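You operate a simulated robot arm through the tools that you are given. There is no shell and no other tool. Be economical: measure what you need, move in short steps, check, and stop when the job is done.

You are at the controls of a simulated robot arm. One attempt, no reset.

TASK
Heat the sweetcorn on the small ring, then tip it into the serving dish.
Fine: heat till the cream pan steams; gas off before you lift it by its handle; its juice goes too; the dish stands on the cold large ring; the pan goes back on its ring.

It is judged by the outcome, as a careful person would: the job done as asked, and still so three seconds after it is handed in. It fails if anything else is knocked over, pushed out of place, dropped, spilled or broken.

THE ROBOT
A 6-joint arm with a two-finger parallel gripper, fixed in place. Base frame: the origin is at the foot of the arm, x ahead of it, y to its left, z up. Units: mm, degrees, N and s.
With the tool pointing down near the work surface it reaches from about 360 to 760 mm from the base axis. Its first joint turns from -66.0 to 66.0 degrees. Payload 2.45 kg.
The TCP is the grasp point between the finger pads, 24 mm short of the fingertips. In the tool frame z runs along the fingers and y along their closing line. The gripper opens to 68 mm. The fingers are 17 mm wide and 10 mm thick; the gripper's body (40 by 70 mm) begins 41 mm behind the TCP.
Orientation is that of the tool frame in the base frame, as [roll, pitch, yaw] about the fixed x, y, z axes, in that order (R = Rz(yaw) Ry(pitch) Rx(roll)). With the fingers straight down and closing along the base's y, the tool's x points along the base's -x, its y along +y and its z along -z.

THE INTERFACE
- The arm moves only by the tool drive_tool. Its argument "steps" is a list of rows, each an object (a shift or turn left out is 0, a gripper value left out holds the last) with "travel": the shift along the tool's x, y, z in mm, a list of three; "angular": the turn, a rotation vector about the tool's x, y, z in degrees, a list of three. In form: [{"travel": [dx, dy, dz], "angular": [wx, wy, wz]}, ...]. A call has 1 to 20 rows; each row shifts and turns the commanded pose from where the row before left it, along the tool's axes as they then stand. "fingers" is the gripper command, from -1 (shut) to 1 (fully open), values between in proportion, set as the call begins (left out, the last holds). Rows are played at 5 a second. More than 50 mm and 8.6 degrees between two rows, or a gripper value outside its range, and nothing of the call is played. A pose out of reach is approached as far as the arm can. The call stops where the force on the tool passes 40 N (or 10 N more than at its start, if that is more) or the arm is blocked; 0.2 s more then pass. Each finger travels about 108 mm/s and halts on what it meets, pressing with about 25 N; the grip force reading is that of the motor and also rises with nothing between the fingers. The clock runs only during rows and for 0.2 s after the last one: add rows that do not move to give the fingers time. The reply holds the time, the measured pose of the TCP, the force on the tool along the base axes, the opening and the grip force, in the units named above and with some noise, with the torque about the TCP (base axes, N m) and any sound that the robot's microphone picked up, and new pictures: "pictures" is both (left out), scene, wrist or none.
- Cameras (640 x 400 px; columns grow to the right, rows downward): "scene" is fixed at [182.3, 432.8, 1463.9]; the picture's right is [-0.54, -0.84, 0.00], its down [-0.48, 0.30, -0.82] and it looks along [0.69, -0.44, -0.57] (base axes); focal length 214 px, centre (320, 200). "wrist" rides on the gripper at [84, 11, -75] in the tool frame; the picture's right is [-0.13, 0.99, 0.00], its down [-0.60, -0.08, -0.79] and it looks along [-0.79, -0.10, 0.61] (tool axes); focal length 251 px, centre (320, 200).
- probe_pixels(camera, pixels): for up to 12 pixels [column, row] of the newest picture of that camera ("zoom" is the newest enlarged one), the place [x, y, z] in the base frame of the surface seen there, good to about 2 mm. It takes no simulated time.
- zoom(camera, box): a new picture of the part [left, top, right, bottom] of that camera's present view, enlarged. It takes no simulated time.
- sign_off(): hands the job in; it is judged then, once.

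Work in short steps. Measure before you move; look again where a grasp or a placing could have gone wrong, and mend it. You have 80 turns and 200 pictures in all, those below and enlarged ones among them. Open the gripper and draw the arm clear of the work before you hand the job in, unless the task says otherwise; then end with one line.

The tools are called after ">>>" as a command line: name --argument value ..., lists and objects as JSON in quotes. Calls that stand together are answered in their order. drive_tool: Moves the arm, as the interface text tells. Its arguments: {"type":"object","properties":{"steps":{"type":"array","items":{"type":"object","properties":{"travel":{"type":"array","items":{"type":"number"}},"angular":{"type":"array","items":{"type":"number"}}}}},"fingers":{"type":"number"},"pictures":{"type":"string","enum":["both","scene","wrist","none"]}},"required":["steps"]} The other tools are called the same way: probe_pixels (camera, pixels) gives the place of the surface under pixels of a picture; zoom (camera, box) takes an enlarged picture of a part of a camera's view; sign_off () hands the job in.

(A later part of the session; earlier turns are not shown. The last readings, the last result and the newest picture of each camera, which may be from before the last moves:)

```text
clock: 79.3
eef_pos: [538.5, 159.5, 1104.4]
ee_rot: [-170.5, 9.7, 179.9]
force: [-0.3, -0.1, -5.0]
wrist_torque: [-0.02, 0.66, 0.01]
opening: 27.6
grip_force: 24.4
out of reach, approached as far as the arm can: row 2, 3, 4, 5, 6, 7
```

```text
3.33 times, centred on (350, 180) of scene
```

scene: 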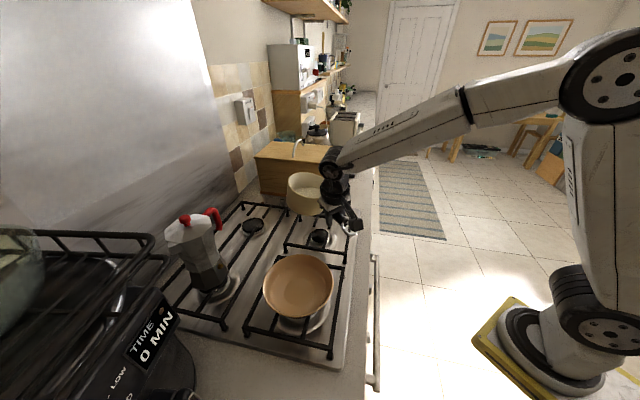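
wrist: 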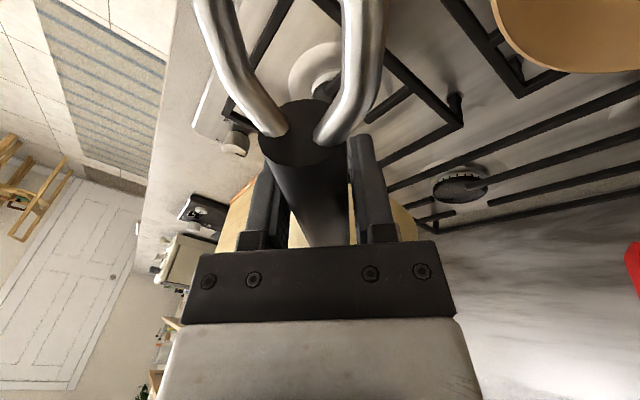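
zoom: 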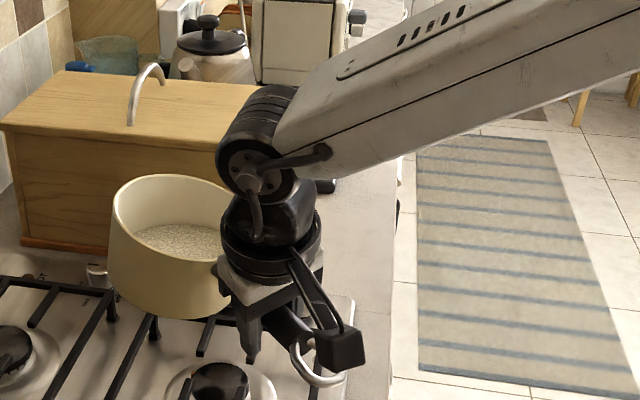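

Force stays 5 N and the grip is firm. Before pouring I want the pan level in the grip: I'll set it down on its ring while holding, letting the handle roll in the pads. First I measure its present pose.

>>> zoom --camera "scene" --box '[270, 160, 350, 230]'

>>> probe_pixels --camera "scene" --pixels '[[287, 178], [290, 190], [300, 173], [312, 174], [320, 180], [305, 202], [318, 202], [295, 210], [305, 190], [308, 215]]'

```text
5.71 times, centred on (310, 195) of scene
```

zoom: 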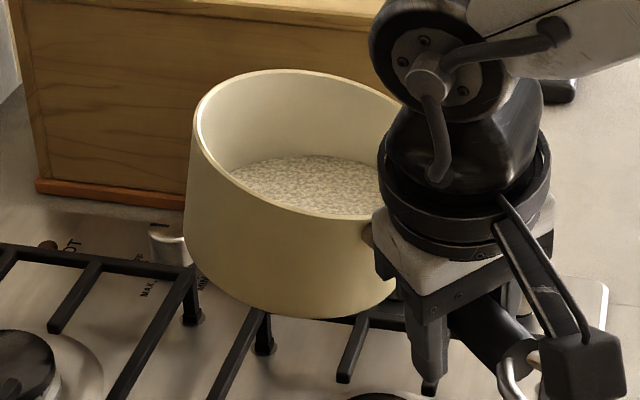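

```text
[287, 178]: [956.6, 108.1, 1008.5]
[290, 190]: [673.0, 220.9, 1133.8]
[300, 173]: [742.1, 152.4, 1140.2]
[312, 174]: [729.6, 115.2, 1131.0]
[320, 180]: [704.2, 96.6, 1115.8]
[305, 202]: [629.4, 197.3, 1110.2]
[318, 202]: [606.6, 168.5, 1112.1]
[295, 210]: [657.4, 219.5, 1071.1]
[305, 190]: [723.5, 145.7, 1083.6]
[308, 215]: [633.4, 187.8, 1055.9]
```

Pan base centre is at (691,168,1053), tilted ~16°. I carry it back over the ring centre (641,141) and lower until its low edge meets the grate.

>>> drive_tool --steps '[{"travel": [14.9, -4.6, 14.1]}, {"travel": [14.9, -4.6, 14.1]}, {"travel": [14.9, -4.6, 14.1]}, {"travel": [14.9, -4.6, 14.1]}, {}, {"travel": [0.7, 0.65, 3.9]}, {"travel": [0.7, 0.65, 3.9]}, {"travel": [0.7, 0.65, 3.9]}, {"travel": [0.7, 0.65, 3.9]}, {}]'

>>> zoom --camera "scene" --box '[285, 185, 385, 265]'

```text
clock: 81.5
eef_pos: [489.1, 140.3, 1024.5]
ee_rot: [-172.8, 8.1, 179.5]
force: [-3.0, -3.3, 9.4]
wrist_torque: [0.07, -0.56, -0.23]
opening: 27.6
grip_force: 24.9
out of reach, approached as far as the arm can: row 1, 2, 3
```

scene: 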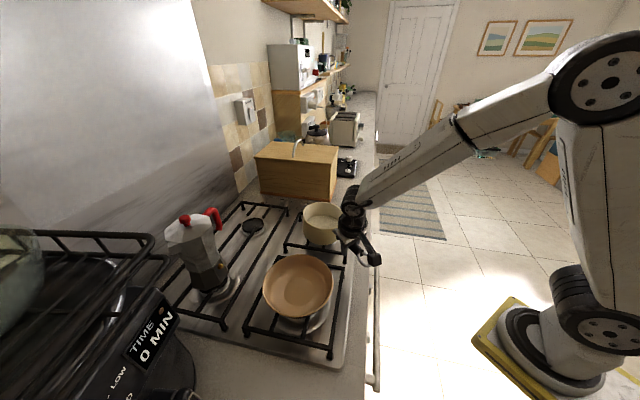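
wrist: 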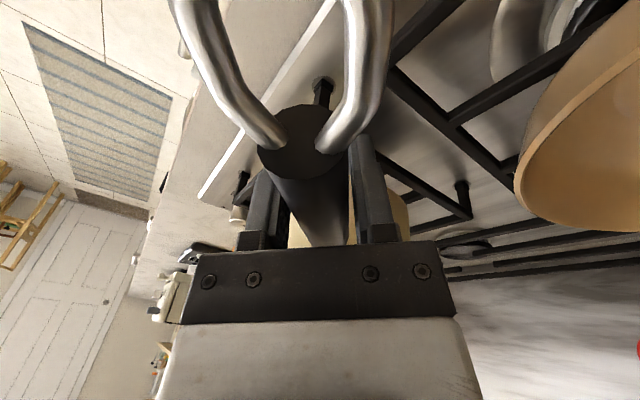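

```text
5.00 times, centred on (335, 225) of scene
```

zoom: 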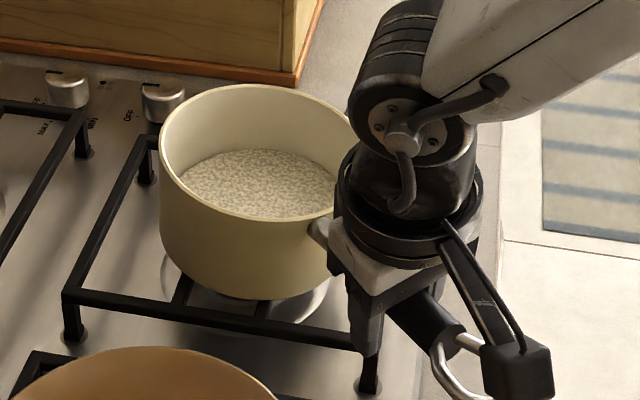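

The pan now looks level on its grate with 9 N of contact. I measure its rim.

>>> probe_pixels --camera "zoom" --pixels '[[163, 145], [200, 97], [250, 87], [300, 97], [340, 122], [215, 203], [290, 216], [260, 180], [180, 250], [260, 295], [75, 295], [365, 345]]'

```text
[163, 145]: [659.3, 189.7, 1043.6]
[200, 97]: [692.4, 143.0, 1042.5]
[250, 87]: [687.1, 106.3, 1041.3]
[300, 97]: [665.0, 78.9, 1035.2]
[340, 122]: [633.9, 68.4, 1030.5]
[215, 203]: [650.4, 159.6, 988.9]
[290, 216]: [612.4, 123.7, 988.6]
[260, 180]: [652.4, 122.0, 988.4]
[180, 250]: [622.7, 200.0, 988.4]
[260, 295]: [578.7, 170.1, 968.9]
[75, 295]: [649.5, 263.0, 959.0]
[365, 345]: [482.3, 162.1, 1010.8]
```

Tilt is now only ~6° with pan centre (632,131), still gripped. I lift it 130 mm and measure the moka pot for clearance.

>>> drive_tool --steps '[{"travel": [-1.4, -1.2, -9.8]}, {"travel": [-3.4, -3, -24]}, {"travel": [-3.4, -3, -24]}, {"travel": [-3.4, -3, -24]}, {"travel": [-3.4, -3, -24]}, {"travel": [-3.4, -3, -24]}, {}]' --pictures "scene"

>>> probe_pixels --camera "scene" --pixels '[[185, 218], [200, 240], [216, 222], [175, 235], [225, 265], [205, 285], [298, 256], [265, 290]]'

```text
clock: 83.1
eef_pos: [478.1, 140.9, 1121.1]
ee_rot: [-170.7, 9.6, 179.8]
force: [1.1, 0.9, -4.0]
wrist_torque: [-0.02, 0.65, 0.0]
opening: 27.7
grip_force: 24.8
out of reach, approached as far as the arm can: row 2, 3, 4, 5, 6
```

scene: 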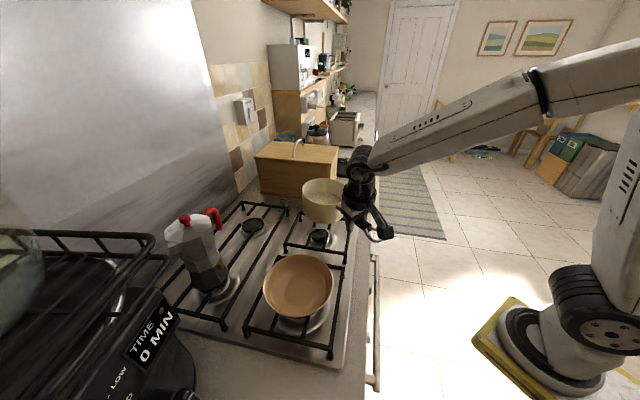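

```text
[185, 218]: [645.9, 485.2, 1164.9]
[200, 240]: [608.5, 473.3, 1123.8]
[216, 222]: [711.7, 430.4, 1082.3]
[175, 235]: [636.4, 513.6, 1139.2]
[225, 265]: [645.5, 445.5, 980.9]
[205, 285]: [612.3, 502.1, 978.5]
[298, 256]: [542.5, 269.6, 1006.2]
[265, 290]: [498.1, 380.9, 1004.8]
```

Moka pot tops out at z 1165 near (645,485), its handle near (711,430), so I'll pour with the pan handle pointing along +x from about (650,330). I now swing the pan about the tool axis clockwise.

>>> drive_tool --steps '[{"angular": [0, 0, 4]}, {"angular": [0, 0, 8]}, {"angular": [0, 0, 8]}, {"angular": [0, 0, 8]}, {"angular": [0, 0, 8]}, {"angular": [0, 0, 8]}, {"angular": [0, 0, 8]}, {"angular": [0, 0, 8]}, {"angular": [0, 0, 8]}, {"angular": [0, 0, 8]}, {"angular": [0, 0, 4]}, {}]'

```text
clock: 85.7
eef_pos: [457.4, 141.7, 1063.4]
ee_rot: [173.0, 8.9, 98.4]
force: [0.3, -0.4, -4.9]
wrist_torque: [0.63, 0.15, -0.03]
opening: 27.6
grip_force: 25.0
out of reach, approached as far as the arm can: row 1, 2, 3, 4, 5, 6, 7, 8, 9
```

scene: 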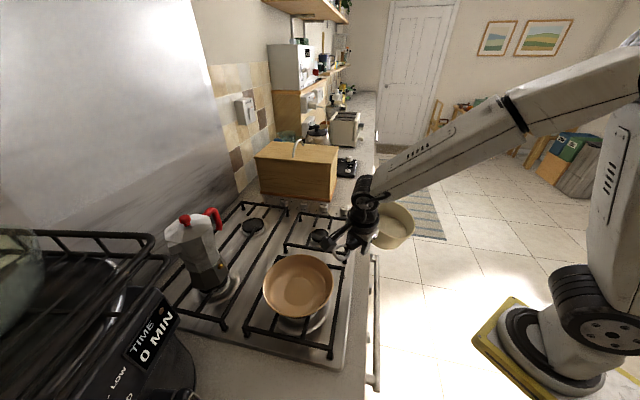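
wrist: 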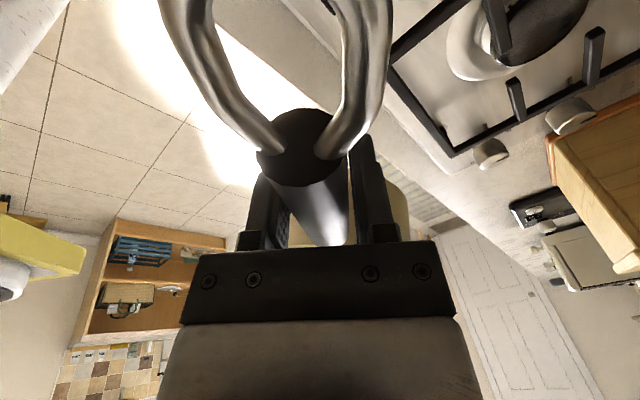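

The swing reached 80° with the pan nearly level over the counter front, but the arm sagged to z 1063 at its limit. I move up and outward for room.

>>> drive_tool --steps '[{"travel": [1, 15, -14]}, {"travel": [1.6, 27, -16]}, {"travel": [1.6, 27, -16]}, {"travel": [1.6, 27, -16]}, {"travel": [1.6, 27, -16]}, {"travel": [1, 15, -10]}, {}]' --pictures "scene"

```text
clock: 87.3
eef_pos: [557.9, 180.8, 1126.3]
ee_rot: [171.6, 11.7, 98.1]
force: [0.4, -0.3, -4.7]
wrist_torque: [0.64, 0.16, 0.01]
opening: 27.5
grip_force: 24.8
out of reach, approached as far as the arm can: row 1, 2, 3, 4, 5
```

scene: 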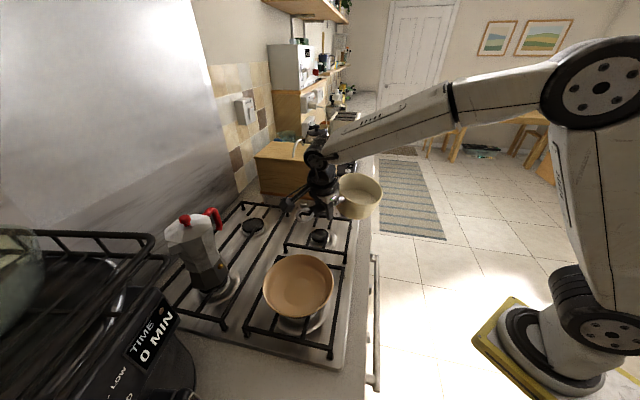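

Pose good at (558,181,1126). I continue the clockwise swing by 80°, adding a little lift per step.

>>> drive_tool --steps '[{"angular": [0, 0, 5], "travel": [0, 0, -3]}, {"angular": [0, 0, 8], "travel": [0, 0, -4]}, {"angular": [0, 0, 8], "travel": [0, 0, -4]}, {"angular": [0, 0, 8], "travel": [0, 0, -4]}, {"angular": [0, 0, 8], "travel": [0, 0, -4]}, {"angular": [0, 0, 8], "travel": [0, 0, -4]}, {"angular": [0, 0, 8], "travel": [0, 0, -4]}, {"angular": [0, 0, 8], "travel": [0, 0, -4]}, {"angular": [0, 0, 8], "travel": [0, 0, -4]}, {"angular": [0, 0, 8]}, {"angular": [0, 0, 4]}, {}]'

>>> zoom --camera "scene" --box '[260, 110, 420, 230]'

```text
clock: 89.9
eef_pos: [553.4, 187.7, 1158.0]
ee_rot: [166.6, -6.6, 18.7]
force: [0.8, -0.1, -5.3]
wrist_torque: [0.26, -0.46, 0.03]
opening: 27.8
grip_force: 25.0
```

scene: 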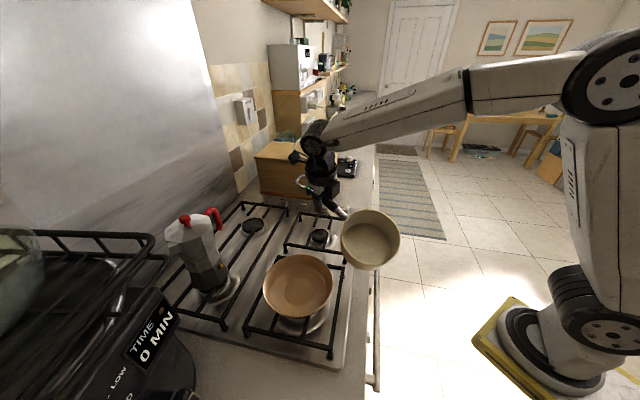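
wrist: 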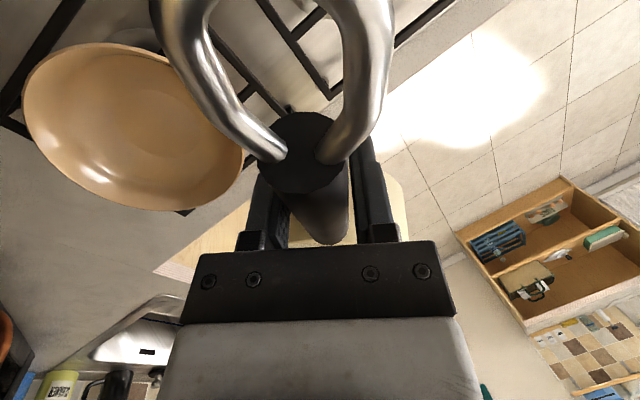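

```text
3.33 times, centred on (340, 170) of scene
```

zoom: 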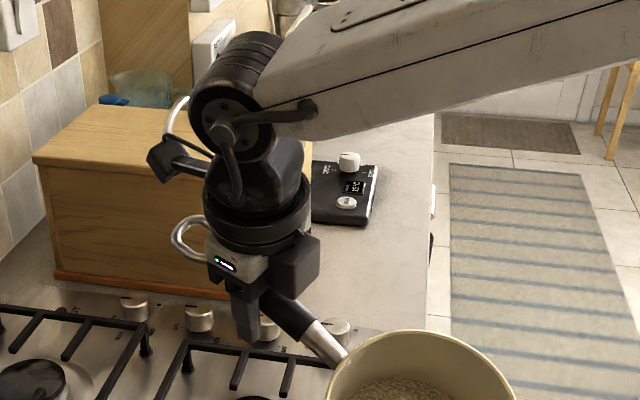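

The pan is now on the robot side of the gripper with the corn in it, arm plane aligned. I check its tilt before moving over the dish.

>>> probe_pixels --camera "scene" --pixels '[[342, 240], [347, 222], [360, 211], [375, 208], [390, 215], [399, 230], [394, 252], [375, 267], [355, 262], [370, 240], [355, 250], [385, 235]]'

```text
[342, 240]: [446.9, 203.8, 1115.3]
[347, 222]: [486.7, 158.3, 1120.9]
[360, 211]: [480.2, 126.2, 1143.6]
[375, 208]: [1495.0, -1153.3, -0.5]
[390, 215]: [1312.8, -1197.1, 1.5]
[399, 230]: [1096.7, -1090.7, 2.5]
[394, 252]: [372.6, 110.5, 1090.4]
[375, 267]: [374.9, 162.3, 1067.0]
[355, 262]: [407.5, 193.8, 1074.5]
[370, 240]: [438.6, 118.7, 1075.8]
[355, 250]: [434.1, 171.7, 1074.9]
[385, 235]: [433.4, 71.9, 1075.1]
```

Fluid level is about z 1075; I need a closer look at the low side of the rim.

>>> zoom --camera "scene" --box '[330, 200, 410, 280]'

```text
5.00 times, centred on (370, 240) of scene
```

zoom: 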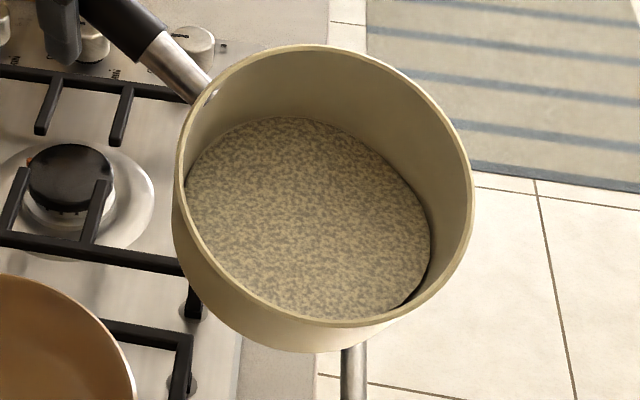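

Probing the bright rim edge points for the margin.

>>> probe_pixels --camera "zoom" --pixels '[[179, 200], [200, 250], [240, 290], [290, 316], [340, 323], [400, 303], [445, 262], [468, 200], [440, 120], [380, 68], [310, 49], [240, 66]]'

```text
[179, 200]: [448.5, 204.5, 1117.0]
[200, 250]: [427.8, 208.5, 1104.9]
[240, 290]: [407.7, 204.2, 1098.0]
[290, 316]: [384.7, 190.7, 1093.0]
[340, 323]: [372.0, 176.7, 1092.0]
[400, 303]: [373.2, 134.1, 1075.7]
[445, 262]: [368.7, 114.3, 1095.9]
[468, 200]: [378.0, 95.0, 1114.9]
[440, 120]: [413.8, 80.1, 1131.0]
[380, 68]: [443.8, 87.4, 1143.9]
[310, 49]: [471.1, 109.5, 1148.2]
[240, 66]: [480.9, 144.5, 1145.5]
```

Low lip is (375,183,1092), 17 mm above the liquid. Shifting by (+100,+127,+8) puts that lip over the dish centre, so I move slowly there.

>>> drive_tool --steps '[{"travel": [10, -6.5, -2]}, {"travel": [17, -11, -2]}, {"travel": [17, -11, -2]}, {"travel": [17, -11, -2]}, {"travel": [17, -11, -2]}, {"travel": [17, -11, -1]}, {"travel": [17, -11, -1]}, {"travel": [14, -9, -1]}, {"travel": [9, -6, 0]}, {}]'

>>> zoom --camera "scene" --box '[230, 160, 390, 320]'

```text
clock: 92.1
eef_pos: [631.8, 308.8, 1144.7]
ee_rot: [165.7, -7.0, 18.8]
force: [0.8, 0.0, -5.2]
wrist_torque: [0.27, -0.45, 0.01]
opening: 27.6
grip_force: 24.3
out of reach, approached as far as the arm can: row 1, 2, 3, 4, 5, 6, 7, 8, 9
```

scene: 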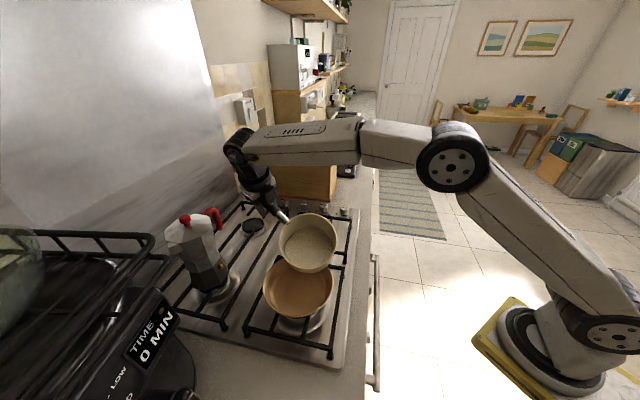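
wrist: 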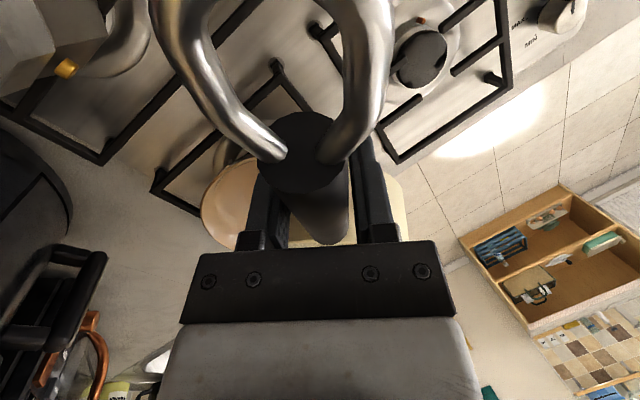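

```text
2.50 times, centred on (310, 240) of scene
```

zoom: 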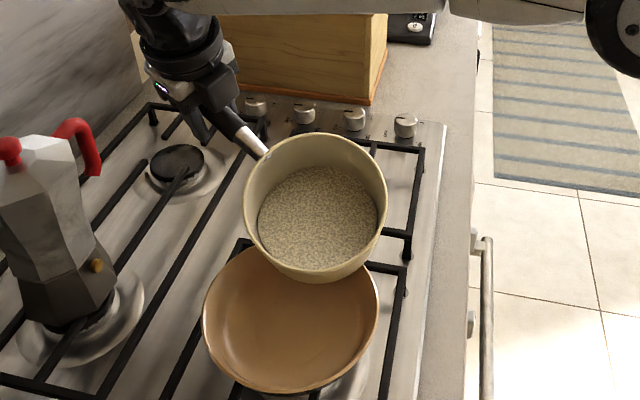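

The pan's low lip is over the dish centre (≈(454,304,1079)) in the zoom. I begin pouring: pitch outward 20° in small steps, moving the TCP so the lip stays over the dish.

>>> drive_tool --steps '[{"travel": [6.4, -2.7, -7.2], "angular": [0.5, 3.84, 1.02]}, {"travel": [6.4, -2.7, -7.2], "angular": [0.5, 3.84, 1.02]}, {"travel": [6.4, -2.7, -7.2], "angular": [0.5, 3.84, 1.02]}, {"travel": [6.4, -2.7, -7.2], "angular": [0.5, 3.84, 1.02]}, {"travel": [6.4, -2.7, -7.2], "angular": [0.5, 3.84, 1.02]}]' --pictures "scene"

>>> zoom --camera "scene" --box '[220, 160, 380, 320]'

```text
clock: 93.3
eef_pos: [645.9, 333.1, 1186.7]
ee_rot: [170.7, -26.1, 17.2]
force: [-1.3, 0.2, -0.6]
wrist_torque: [-0.01, 0.38, -0.01]
opening: 27.8
grip_force: 25.3
```

scene: 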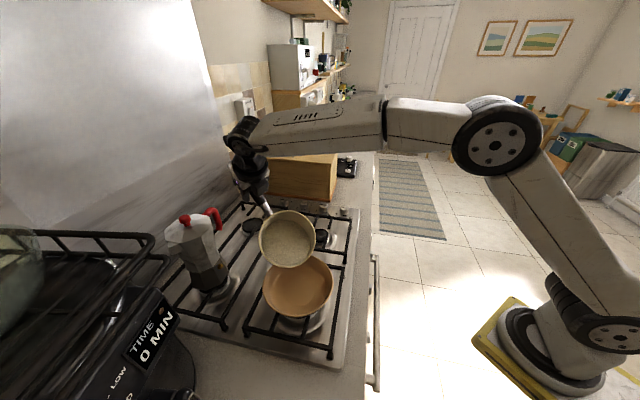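

```text
2.50 times, centred on (300, 240) of scene
```

zoom: 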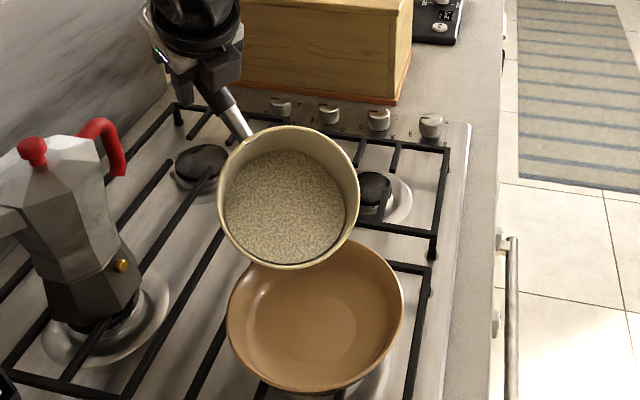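

Force reading dropped to −0.6 N; I check the lip position and whether the pan touches something.

>>> probe_pixels --camera "zoom" --pixels '[[220, 200], [245, 250], [290, 266], [335, 245], [357, 200], [290, 127], [250, 140], [340, 150], [290, 200], [270, 250], [310, 262], [315, 320]]'

>>> drive_tool --steps '[{}]' --pictures "none"

```text
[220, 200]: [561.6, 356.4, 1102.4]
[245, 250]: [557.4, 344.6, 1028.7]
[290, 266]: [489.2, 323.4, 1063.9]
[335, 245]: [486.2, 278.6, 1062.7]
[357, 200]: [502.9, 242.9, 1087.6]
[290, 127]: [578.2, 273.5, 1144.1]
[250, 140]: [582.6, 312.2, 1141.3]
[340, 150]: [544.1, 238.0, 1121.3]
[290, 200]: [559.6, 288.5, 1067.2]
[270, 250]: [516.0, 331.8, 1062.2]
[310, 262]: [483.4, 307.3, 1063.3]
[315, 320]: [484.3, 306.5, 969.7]
```

```text
clock: 93.7
eef_pos: [645.7, 333.2, 1185.6]
ee_rot: [170.4, -26.2, 17.2]
force: [-1.3, -0.3, -0.4]
wrist_torque: [0.08, 0.39, -0.04]
opening: 27.9
grip_force: 24.7
```

The pan's underside seems to be resting on the dish rim (weight gone from the wrist). I raise it 30 mm and re-check the dish's place.

>>> drive_tool --steps '[{"travel": [4.5, 1.7, -8.8]}, {"travel": [4.5, 1.7, -8.8]}, {"travel": [4.5, 1.7, -8.8]}, {}]' --pictures "scene"

>>> zoom --camera "scene" --box '[220, 170, 360, 330]'

```text
clock: 94.7
eef_pos: [647.4, 333.8, 1214.8]
ee_rot: [170.5, -26.1, 17.2]
force: [0.4, -0.3, -4.6]
wrist_torque: [0.19, -0.3, 0.01]
opening: 27.8
grip_force: 25.2
```

scene: 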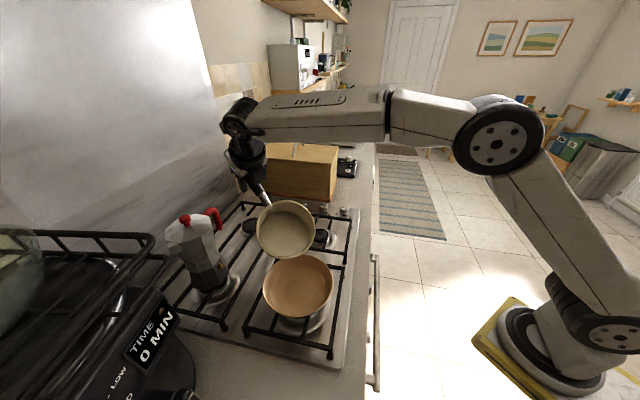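

```text
2.50 times, centred on (290, 250) of scene
```

zoom: 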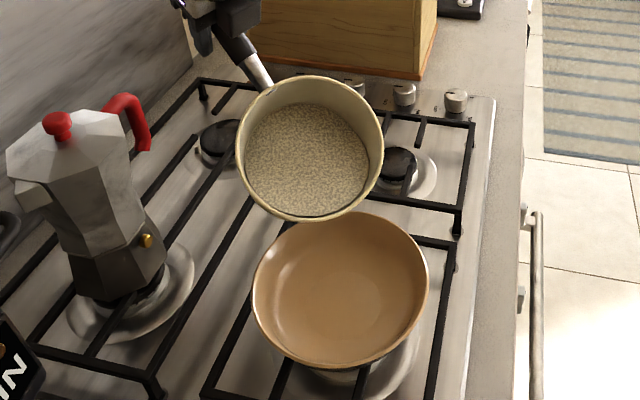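

Weight is back on the wrist (−4.6 N), the dish hasn't moved, and the geometry model matched the measured lip. I continue pouring through to 60°, keeping the lip ~70 mm above the dish.

>>> drive_tool --steps '[{"travel": [-1.8, -0.4, -10.5], "angular": [0.5, 3.84, 1.02]}, {"travel": [-1.8, -0.4, -10.5], "angular": [0.5, 3.84, 1.02]}, {"travel": [-1.8, -0.4, -10.5], "angular": [0.5, 3.84, 1.02]}, {"travel": [-1.8, -0.4, -10.5], "angular": [0.5, 3.84, 1.02]}, {"travel": [-1.8, -0.4, -10.5], "angular": [0.5, 3.84, 1.02]}, {"travel": [-1.9, 1.6, -13.2], "angular": [0.5, 3.84, 1.02]}, {"travel": [-1.9, 1.6, -13.2], "angular": [0.5, 3.84, 1.02]}, {"travel": [-1.9, 1.6, -13.2], "angular": [0.5, 3.84, 1.02]}, {"travel": [-1.9, 1.6, -13.2], "angular": [0.5, 3.84, 1.02]}, {"travel": [-1.9, 1.6, -13.2], "angular": [0.5, 3.84, 1.02]}]' --pictures "scene"

>>> zoom --camera "scene" --box '[220, 150, 380, 330]'

```text
clock: 96.9
eef_pos: [553.5, 315.9, 1284.1]
ee_rot: [-175.0, -65.1, 4.9]
force: [0.5, -0.6, -4.6]
wrist_torque: [0.0, 0.1, 0.0]
opening: 27.6
grip_force: 24.9
```

scene: 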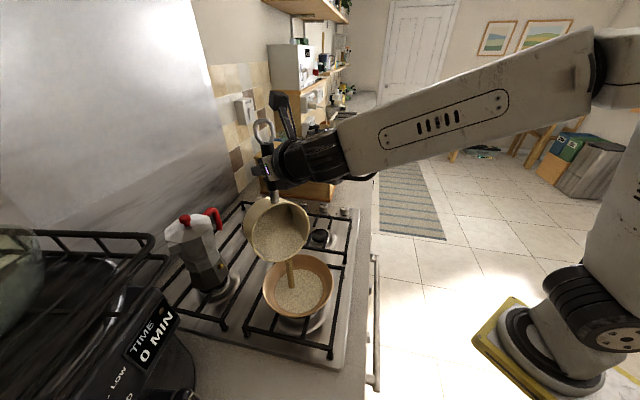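

```text
2.22 times, centred on (300, 240) of scene
```

zoom: 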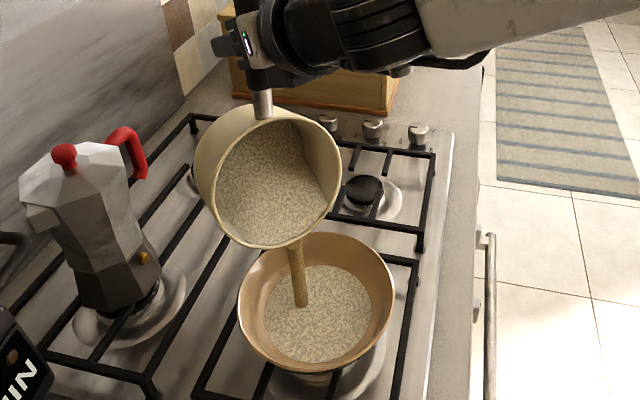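

The stream falls into the middle of the dish. I continue pitching to about 95° and hold so everything drains.

>>> drive_tool --steps '[{"travel": [-2.4, 1.4, -12.1], "angular": [0.5, 3.84, 1.02]}, {"travel": [-2.4, 1.4, -12.1], "angular": [0.5, 3.84, 1.02]}, {"travel": [-2.4, 1.4, -12.1], "angular": [0.5, 3.84, 1.02]}, {"travel": [-2.4, 1.4, -12.1], "angular": [0.5, 3.84, 1.02]}, {"travel": [-2.4, 1.4, -12.1], "angular": [0.5, 3.84, 1.02]}, {}, {"travel": [-1.75, 1, -10], "angular": [0.47, 3.6, 0.95]}, {"travel": [-1.75, 1, -10], "angular": [0.47, 3.6, 0.95]}, {"travel": [-1.75, 1, -10], "angular": [0.47, 3.6, 0.95]}, {"travel": [-1.75, 1, -10], "angular": [0.47, 3.6, 0.95]}, {}, {}, {}, {}, {}]' --pictures "scene"

>>> zoom --camera "scene" --box '[220, 150, 380, 330]'

```text
clock: 100.1
eef_pos: [456.5, 289.2, 1281.7]
ee_rot: [-51.5, -75.5, -116.7]
force: [0.5, 0.4, -4.2]
wrist_torque: [-0.17, 0.42, -0.01]
opening: 27.9
grip_force: 24.5
```

scene: 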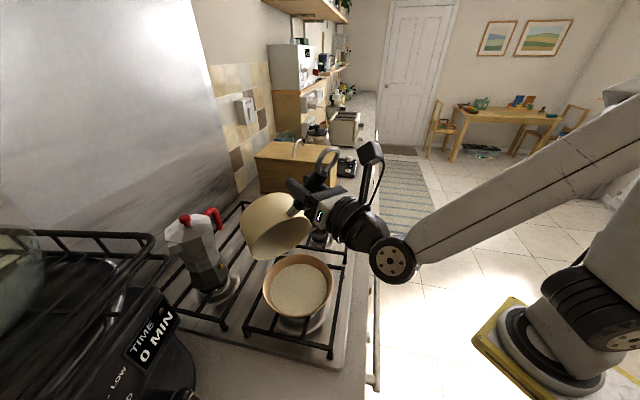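

```text
2.22 times, centred on (300, 240) of scene
```

zoom: 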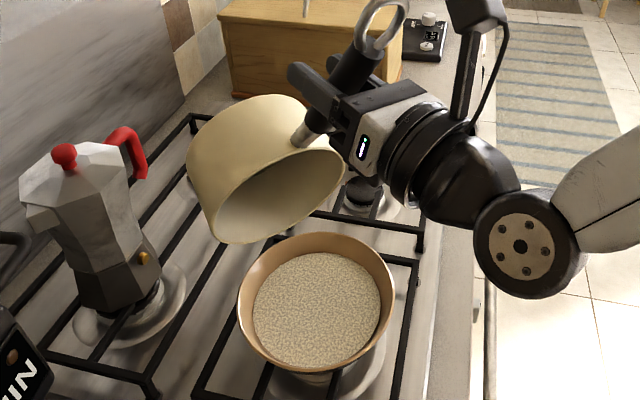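

The pan is emptied into the dish with nothing beside it. I reverse the pitch back to upright while moving away from the dish, and start swinging the pan back.

>>> drive_tool --steps '[{"travel": [1.8, 0.25, 18.1], "angular": [-1.01, -7.68, -2.03]}, {"travel": [1.8, 0.25, 18.1], "angular": [-1.01, -7.68, -2.03]}, {"travel": [1.8, 0.25, 18.1], "angular": [-1.01, -7.68, -2.03]}, {"travel": [1.8, 0.25, 18.1], "angular": [-1.01, -7.68, -2.03]}, {"travel": [3.4, 9, 13.8], "angular": [-1.01, -7.68, -2.03]}, {"travel": [3.4, 9, 13.8], "angular": [-1.01, -7.68, -2.03]}, {"travel": [3.4, 9, 13.8], "angular": [-1.01, -7.68, -2.03]}, {"travel": [3.4, 9, 13.8], "angular": [-1.01, -7.68, -2.03]}, {"travel": [-20, 15, 14.7], "angular": [-1.01, -7.68, -2.03]}, {"travel": [-20, 15, 14.7], "angular": [-1.01, -7.68, -2.03]}, {"travel": [-20, 15, 14.7], "angular": [-1.01, -7.68, -2.03]}, {"travel": [-20, 15, 14.7], "angular": [-1.01, -7.68, -2.03]}, {}]' --pictures "scene"

```text
clock: 102.9
eef_pos: [554.7, 191.2, 1184.3]
ee_rot: [165.9, -5.7, 18.6]
force: [-0.9, 0.6, -4.9]
wrist_torque: [0.25, -0.4, 0.0]
opening: 28.0
grip_force: 24.7
out of reach, approached as far as the arm can: row 12
```

scene: 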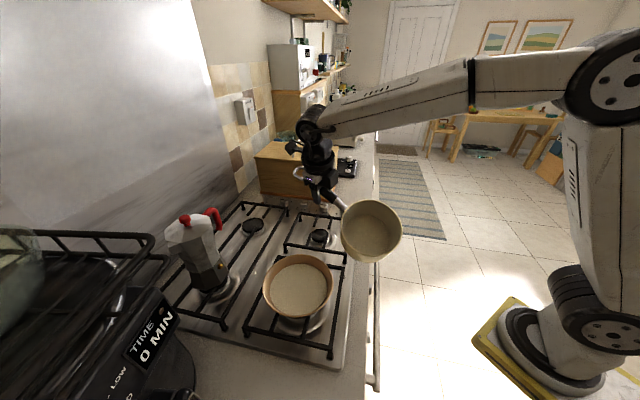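

Back upright at (555,191,1184), and the dish holds the corn. I zoom to check the pan is empty and swing it back counter-clockwise 160°.

>>> zoom --camera "scene" --box '[250, 190, 420, 330]'

>>> drive_tool --steps '[{"angular": [0, 0, -8]}, {"angular": [0, 0, -8]}, {"angular": [0, 0, -8]}, {"angular": [0, 0, -8]}, {"angular": [0, 0, -8]}, {"angular": [0, 0, -8]}, {"angular": [0, 0, -8]}, {"angular": [0, 0, -8]}, {"angular": [0, 0, -8]}, {"angular": [0, 0, -8]}, {"angular": [0, 0, -8]}, {"angular": [0, 0, -8]}, {"angular": [0, 0, -8]}, {"angular": [0, 0, -8]}, {"angular": [0, 0, -8]}, {"angular": [0, 0, -8]}, {"angular": [0, 0, -8]}, {"angular": [0, 0, -8]}, {"angular": [0, 0, -8]}, {"angular": [0, 0, -8]}]' --pictures "scene"

```text
2.86 times, centred on (335, 260) of scene
```

zoom: 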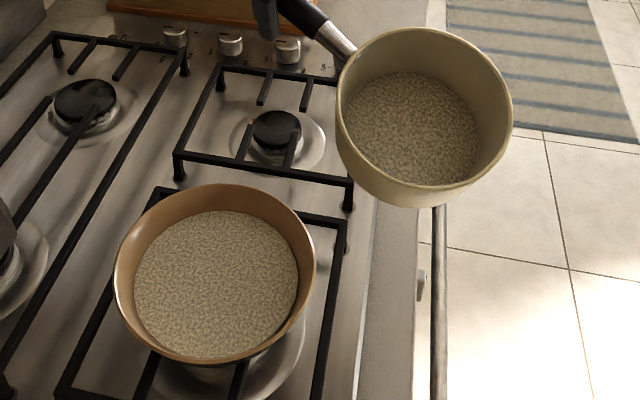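

```text
clock: 107.1
eef_pos: [539.9, 189.0, 1155.8]
ee_rot: [-169.2, 9.7, 179.1]
force: [-1.0, 0.2, -4.6]
wrist_torque: [0.09, 0.6, 0.01]
opening: 27.6
grip_force: 25.3
out of reach, approached as far as the arm can: row 1, 2, 3, 4, 5, 6, 7, 8, 9
```

scene: 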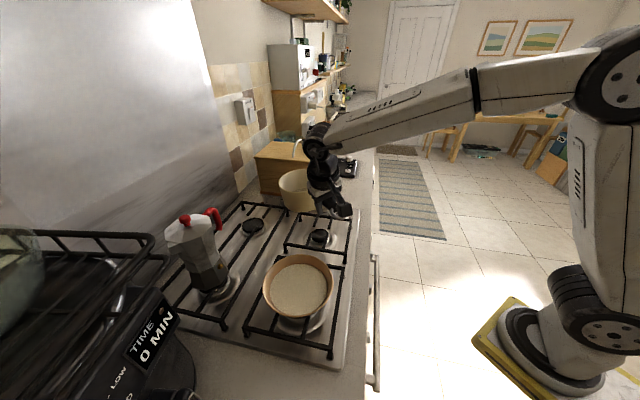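

The zoom shows a layer of corn still in the pan, so I must pour again and hold longer. I swing the pan back round (same path as before).

>>> drive_tool --steps '[{"angular": [0, 0, 8], "travel": [0, 0, -2]}, {"angular": [0, 0, 8], "travel": [0, 0, -2]}, {"angular": [0, 0, 8], "travel": [0, 0, -2]}, {"angular": [0, 0, 8], "travel": [0, 0, -2]}, {"angular": [0, 0, 8], "travel": [0, 0, -2]}, {"angular": [0, 0, 8], "travel": [0, 0, -2]}, {"angular": [0, 0, 8], "travel": [0, 0, -2]}, {"angular": [0, 0, 8], "travel": [0, 0, -2]}, {"angular": [0, 0, 8], "travel": [0, 0, -2]}, {"angular": [0, 0, 8], "travel": [0, 0, -2]}, {"angular": [0, 0, 8]}, {"angular": [0, 0, 8]}, {"angular": [0, 0, 8]}, {"angular": [0, 0, 8]}, {"angular": [0, 0, 8]}, {"angular": [0, 0, 8]}, {"angular": [0, 0, 8]}, {"angular": [0, 0, 8]}, {"angular": [0, 0, 8]}, {"angular": [0, 0, 8]}]' --pictures "scene"

```text
clock: 111.3
eef_pos: [530.4, 191.2, 1162.5]
ee_rot: [166.4, -5.7, 18.6]
force: [-0.1, -0.2, -4.4]
wrist_torque: [0.28, -0.42, 0.01]
opening: 27.8
grip_force: 25.0
out of reach, approached as far as the arm can: row 2, 5, 6, 8, 10
```

scene: 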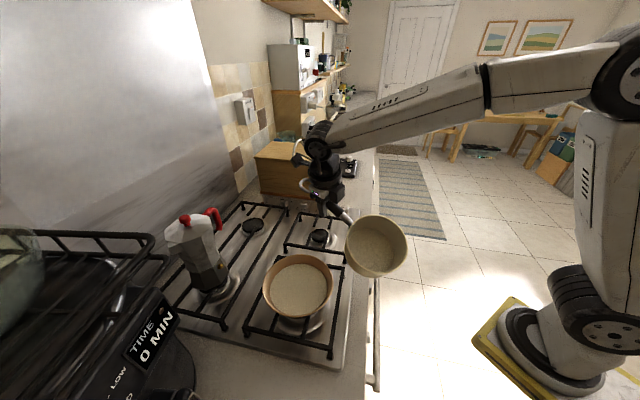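

Same pose as before the first pour (530,191,1162). I move over the dish, a bit higher this time, and tilt the first 20° (no spill expected at this lower level).

>>> drive_tool --steps '[{"travel": [19, -10, -5]}, {"travel": [19, -10, -5]}, {"travel": [19, -10, -5]}, {"travel": [19, -10, -5]}, {"travel": [19, -10, -5]}, {"travel": [19, -10, -5]}, {"travel": [19, -10, -5]}, {"travel": [10, -6, -5]}, {}]' --pictures "none"

>>> drive_tool --steps '[{"travel": [5, -2.7, -7.2], "angular": [0.5, 3.84, 1.02]}, {"travel": [5, -2.7, -7.2], "angular": [0.5, 3.84, 1.02]}, {"travel": [5, -2.7, -7.2], "angular": [0.5, 3.84, 1.02]}, {"travel": [5, -2.7, -7.2], "angular": [0.5, 3.84, 1.02]}, {"travel": [5, -2.7, -7.2], "angular": [0.5, 3.84, 1.02]}, {}]' --pictures "scene"

```text
clock: 113.3
eef_pos: [621.3, 308.0, 1179.1]
ee_rot: [165.3, -6.1, 18.7]
force: [0.0, 0.7, -4.7]
wrist_torque: [0.27, -0.42, 0.04]
opening: 27.8
grip_force: 24.9
out of reach, approached as far as the arm can: row 1, 2, 3, 4, 5, 6, 7, 8
```

```text
clock: 114.7
eef_pos: [627.4, 333.3, 1212.5]
ee_rot: [170.3, -25.1, 17.2]
force: [-0.9, 0.9, -4.3]
wrist_torque: [0.16, -0.29, -0.01]
opening: 27.9
grip_force: 25.2
out of reach, approached as far as the arm can: row 1
```

scene: 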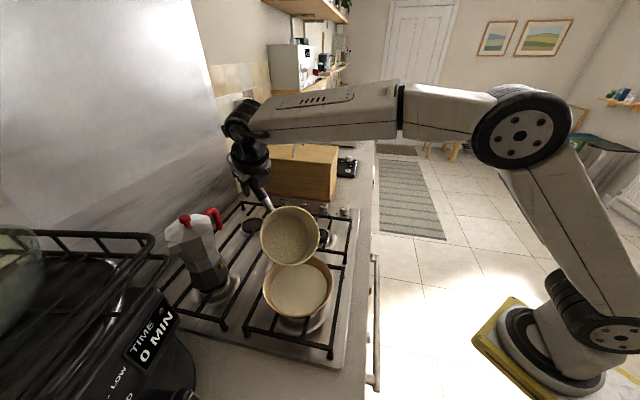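

Position is 20 mm short in x, which I fold into the next steps. I now pour along the earlier path to 95°, then to 105°, holding about 6 s in all to drain.

>>> drive_tool --steps '[{"travel": [1.5, 0.5, -8.4], "angular": [0.5, 3.84, 1.02]}, {"travel": [1.5, 0.5, -8.4], "angular": [0.5, 3.84, 1.02]}, {"travel": [1.5, 0.5, -8.4], "angular": [0.5, 3.84, 1.02]}, {"travel": [1.5, 0.5, -8.4], "angular": [0.5, 3.84, 1.02]}, {"travel": [1.5, 0.5, -8.4], "angular": [0.5, 3.84, 1.02]}, {"travel": [-1.9, 1.6, -13.2], "angular": [0.5, 3.84, 1.02]}, {"travel": [-1.9, 1.6, -13.2], "angular": [0.5, 3.84, 1.02]}, {"travel": [-1.9, 1.6, -13.2], "angular": [0.5, 3.84, 1.02]}, {"travel": [-1.9, 1.6, -13.2], "angular": [0.5, 3.84, 1.02]}, {"travel": [-1.9, 1.6, -13.2], "angular": [0.5, 3.84, 1.02]}]' --pictures "none"

>>> drive_tool --steps '[{"travel": [-2.4, 1.4, -12.1], "angular": [0.5, 3.84, 1.02]}, {"travel": [-2.4, 1.4, -12.1], "angular": [0.5, 3.84, 1.02]}, {"travel": [-2.4, 1.4, -12.1], "angular": [0.5, 3.84, 1.02]}, {"travel": [-2.4, 1.4, -12.1], "angular": [0.5, 3.84, 1.02]}, {"travel": [-2.4, 1.4, -12.1], "angular": [0.5, 3.84, 1.02]}, {}, {}, {}, {"travel": [-1.75, 1, -10], "angular": [0.47, 3.6, 0.95]}, {"travel": [-1.75, 1, -10], "angular": [0.47, 3.6, 0.95]}, {"travel": [-1.75, 1, -10], "angular": [0.47, 3.6, 0.95]}, {"travel": [-1.75, 1, -10], "angular": [0.47, 3.6, 0.95]}, {}, {}, {}, {}, {}, {}]' --pictures "scene"

>>> drive_tool --steps '[{"travel": [-0.8, 0.3, -7.3], "angular": [0.42, 3.2, 0.85]}, {"travel": [-0.8, 0.3, -7.3], "angular": [0.42, 3.2, 0.85]}, {"travel": [-0.8, 0.3, -7.3], "angular": [0.42, 3.2, 0.85]}, {}, {}, {}, {}, {}, {}, {}, {}, {}, {}, {}, {}, {}, {}, {}, {}, {}]' --pictures "both"

>>> zoom --camera "scene" --box '[220, 150, 380, 330]'

```text
clock: 116.9
eef_pos: [557.6, 315.6, 1283.2]
ee_rot: [-175.8, -64.2, 5.6]
force: [0.4, 0.6, -4.8]
wrist_torque: [-0.04, 0.13, 0.02]
opening: 27.6
grip_force: 24.5
```

```text
clock: 120.7
eef_pos: [460.0, 284.0, 1284.3]
ee_rot: [-54.1, -76.3, -114.5]
force: [1.0, 0.0, -4.9]
wrist_torque: [-0.16, 0.47, 0.01]
opening: 27.8
grip_force: 25.3
```

scene: 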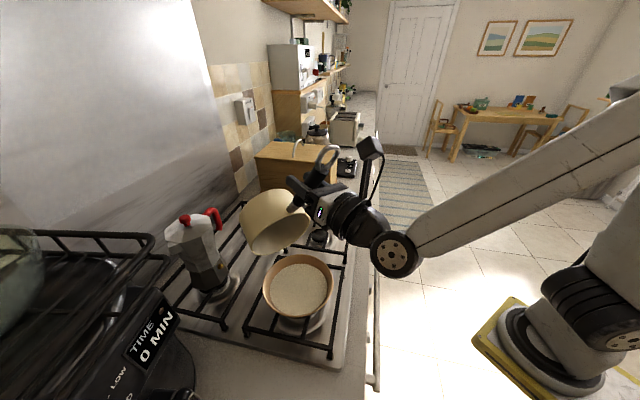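

```text
clock: 124.9
eef_pos: [437.4, 282.0, 1278.5]
ee_rot: [-37.2, -67.6, -130.8]
force: [-1.3, 0.0, -5.7]
wrist_torque: [-0.18, 0.53, 0.01]
opening: 27.6
grip_force: 25.2
```

scene: 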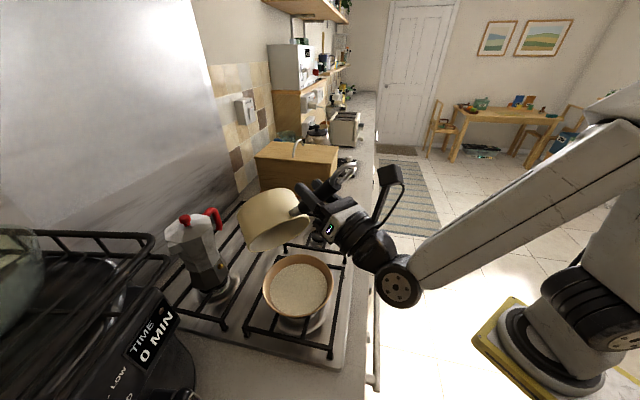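
wrist: 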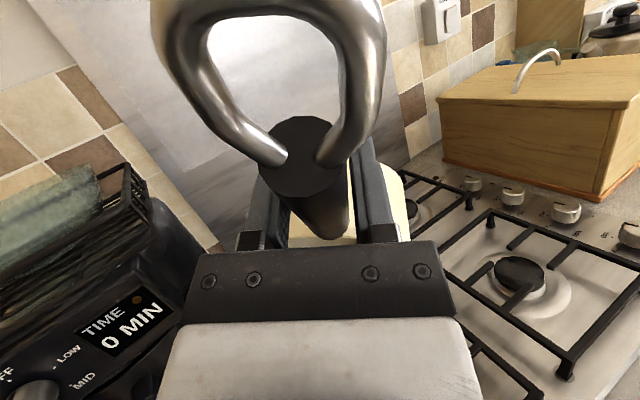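

```text
2.22 times, centred on (300, 240) of scene
```

zoom: 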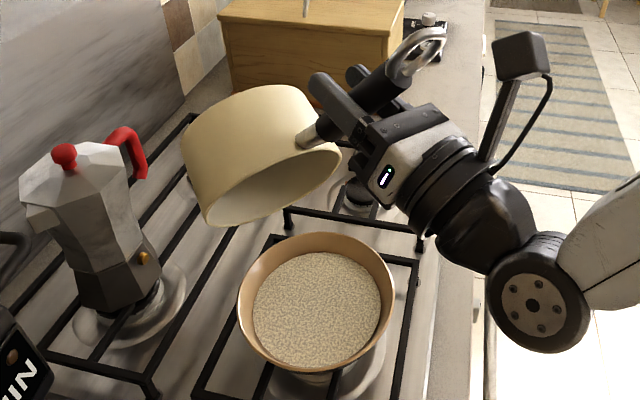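

The inside of the pan looks bare at 115° tilt with the stream finished; the corn is all in the dish. I reverse the pitch, and swing the pan back round in the same turn.

>>> drive_tool --steps '[{"travel": [1.2, -0.5, 11], "angular": [-0.63, -4.8, -1.27]}, {"travel": [1.2, -0.5, 11], "angular": [-0.63, -4.8, -1.27]}, {"travel": [1.8, 0.25, 18.1], "angular": [-1.01, -7.68, -2.03]}, {"travel": [1.8, 0.25, 18.1], "angular": [-1.01, -7.68, -2.03]}, {"travel": [1.8, 0.25, 18.1], "angular": [-1.01, -7.68, -2.03]}, {"travel": [1.8, 0.25, 18.1], "angular": [-1.01, -7.68, -2.03]}, {"travel": [3.4, 9, 13.8], "angular": [-1.01, -7.68, -2.03]}, {"travel": [3.4, 9, 13.8], "angular": [-1.01, -7.68, -2.03]}, {"travel": [3.4, 9, 13.8], "angular": [-1.01, -7.68, -2.03]}, {"travel": [3.4, 9, 13.8], "angular": [-1.01, -7.68, -2.03]}, {"travel": [-20, 15, 14.7], "angular": [-1.01, -7.68, -2.03]}, {"travel": [-20, 15, 14.7], "angular": [-1.01, -7.68, -2.03]}, {"travel": [-20, 15, 14.7], "angular": [-1.01, -7.68, -2.03]}, {"travel": [-20, 15, 14.7], "angular": [-1.01, -7.68, -2.03]}, {}]' --pictures "scene"

>>> zoom --camera "scene" --box '[250, 190, 420, 330]'

>>> drive_tool --steps '[{"angular": [0, 0, -8]}, {"angular": [0, 0, -8]}, {"angular": [0, 0, -8]}, {"angular": [0, 0, -8]}, {"angular": [0, 0, -8]}, {"angular": [0, 0, -8]}, {"angular": [0, 0, -8]}, {"angular": [0, 0, -8]}, {"angular": [0, 0, -8]}, {"angular": [0, 0, -8]}, {"angular": [0, 0, -8]}, {"angular": [0, 0, -8]}, {"angular": [0, 0, -8]}, {"angular": [0, 0, -8]}, {"angular": [0, 0, -8]}, {"angular": [0, 0, -8]}, {"angular": [0, 0, -8]}, {"angular": [0, 0, -8]}, {"angular": [0, 0, -8]}, {"angular": [0, 0, -8]}]' --pictures "scene"

>>> zoom --camera "scene" --box '[260, 150, 380, 250]'

```text
clock: 128.1
eef_pos: [552.5, 187.9, 1189.7]
ee_rot: [165.5, -4.9, 18.5]
force: [0.1, -0.2, -5.2]
wrist_torque: [0.3, -0.45, 0.0]
opening: 28.0
grip_force: 25.4
out of reach, approached as far as the arm can: row 14
```

scene: 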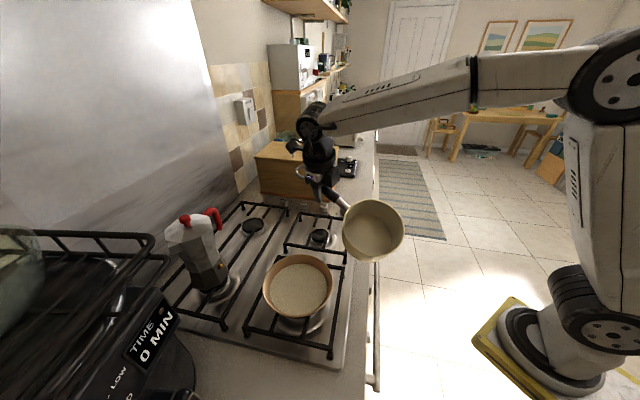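

```text
2.86 times, centred on (335, 260) of scene
```

zoom: 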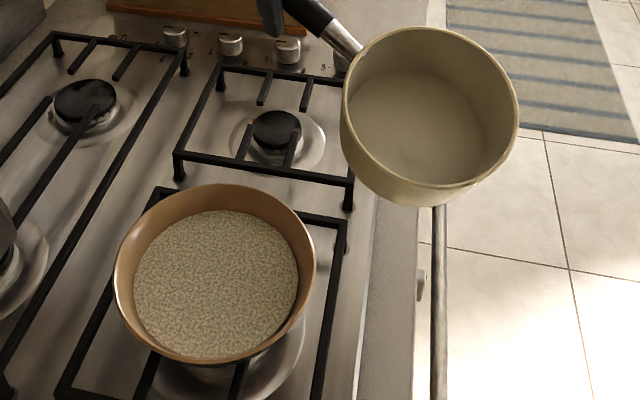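

```text
clock: 132.3
eef_pos: [536.0, 181.4, 1148.4]
ee_rot: [-168.7, 9.0, 179.0]
force: [-0.2, 0.0, -5.4]
wrist_torque: [0.1, 0.61, 0.02]
opening: 27.7
grip_force: 25.5
out of reach, approached as far as the arm can: row 1, 2, 3, 4, 5, 6, 7, 8, 9, 10, 11, 12
```

scene: 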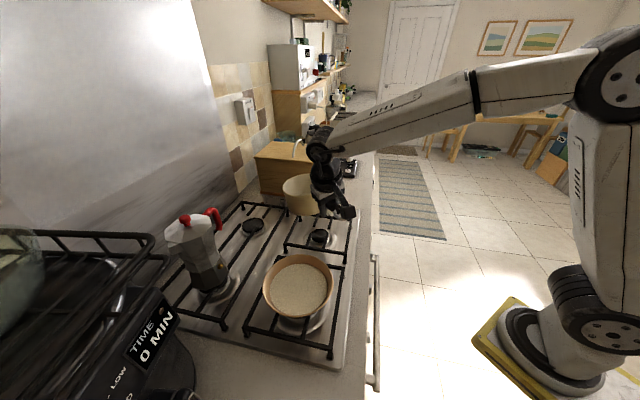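

```text
4.00 times, centred on (320, 200) of scene
```

zoom: 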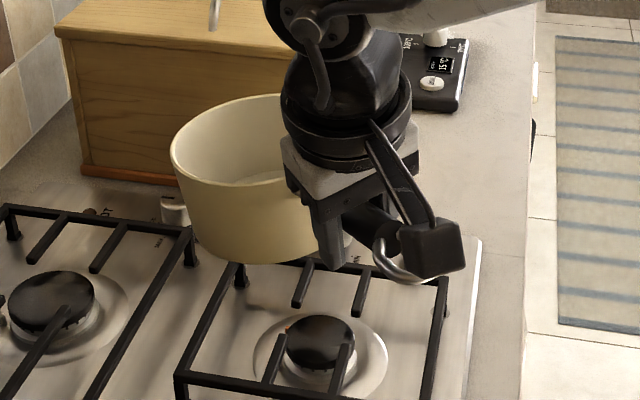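

The pan is now clean and empty. I probe its rim for its pose in the grip and bring it to about 30 mm above its ring.

>>> probe_pixels --camera "zoom" --pixels '[[172, 160], [180, 135], [210, 110], [250, 97], [276, 95], [185, 182], [215, 200], [260, 207], [190, 225], [240, 262], [300, 262]]'

>>> drive_tool --steps '[{"travel": [11.1, -4.2, 18.3]}, {"travel": [11.1, -4.2, 18.3]}, {"travel": [11.1, -4.2, 18.3]}, {"travel": [11.1, -4.2, 18.3]}, {"travel": [11.1, -4.2, 18.3]}, {}]' --pictures "scene"

>>> zoom --camera "scene" --box '[280, 180, 380, 260]'

>>> probe_pixels --camera "scene" --pixels '[[303, 210], [306, 200], [315, 195], [325, 194], [305, 220], [312, 225], [320, 226], [330, 225], [310, 240], [318, 243], [325, 243], [300, 215]]'

```text
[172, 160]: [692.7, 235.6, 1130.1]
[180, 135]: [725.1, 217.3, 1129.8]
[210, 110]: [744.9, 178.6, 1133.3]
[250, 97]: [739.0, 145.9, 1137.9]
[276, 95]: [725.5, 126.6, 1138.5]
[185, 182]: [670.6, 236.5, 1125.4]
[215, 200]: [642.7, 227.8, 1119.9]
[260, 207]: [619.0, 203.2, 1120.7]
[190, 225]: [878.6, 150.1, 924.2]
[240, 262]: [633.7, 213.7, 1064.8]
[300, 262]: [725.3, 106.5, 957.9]
```

```text
clock: 133.7
eef_pos: [495.2, 145.4, 1056.6]
ee_rot: [-169.5, 8.4, 178.7]
force: [0.1, 0.4, -3.9]
wrist_torque: [0.07, 0.58, 0.02]
opening: 27.9
grip_force: 24.6
```

scene: 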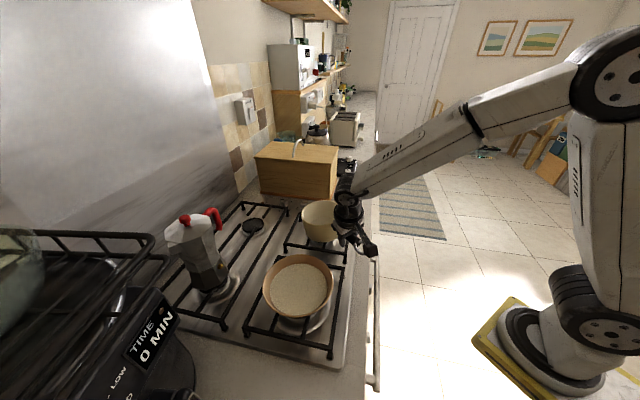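

```text
5.00 times, centred on (330, 220) of scene
```

zoom: 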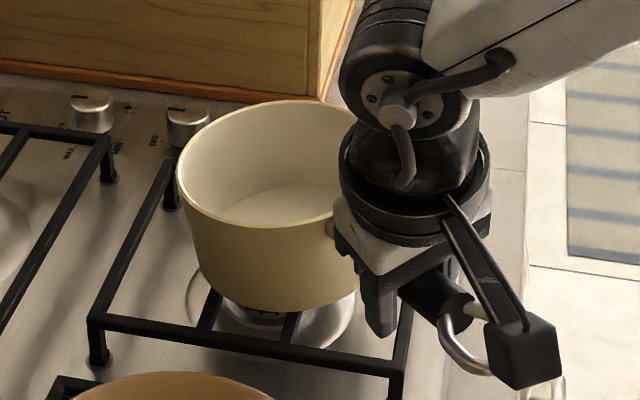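

```text
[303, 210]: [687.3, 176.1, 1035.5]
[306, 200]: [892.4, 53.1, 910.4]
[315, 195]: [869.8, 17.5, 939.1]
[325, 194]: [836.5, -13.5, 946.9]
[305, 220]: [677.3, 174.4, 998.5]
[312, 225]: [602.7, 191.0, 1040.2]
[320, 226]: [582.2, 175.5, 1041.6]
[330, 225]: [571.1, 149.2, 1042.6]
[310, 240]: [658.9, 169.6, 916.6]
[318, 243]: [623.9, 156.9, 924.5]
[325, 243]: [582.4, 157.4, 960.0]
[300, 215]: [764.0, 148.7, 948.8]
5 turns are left
```

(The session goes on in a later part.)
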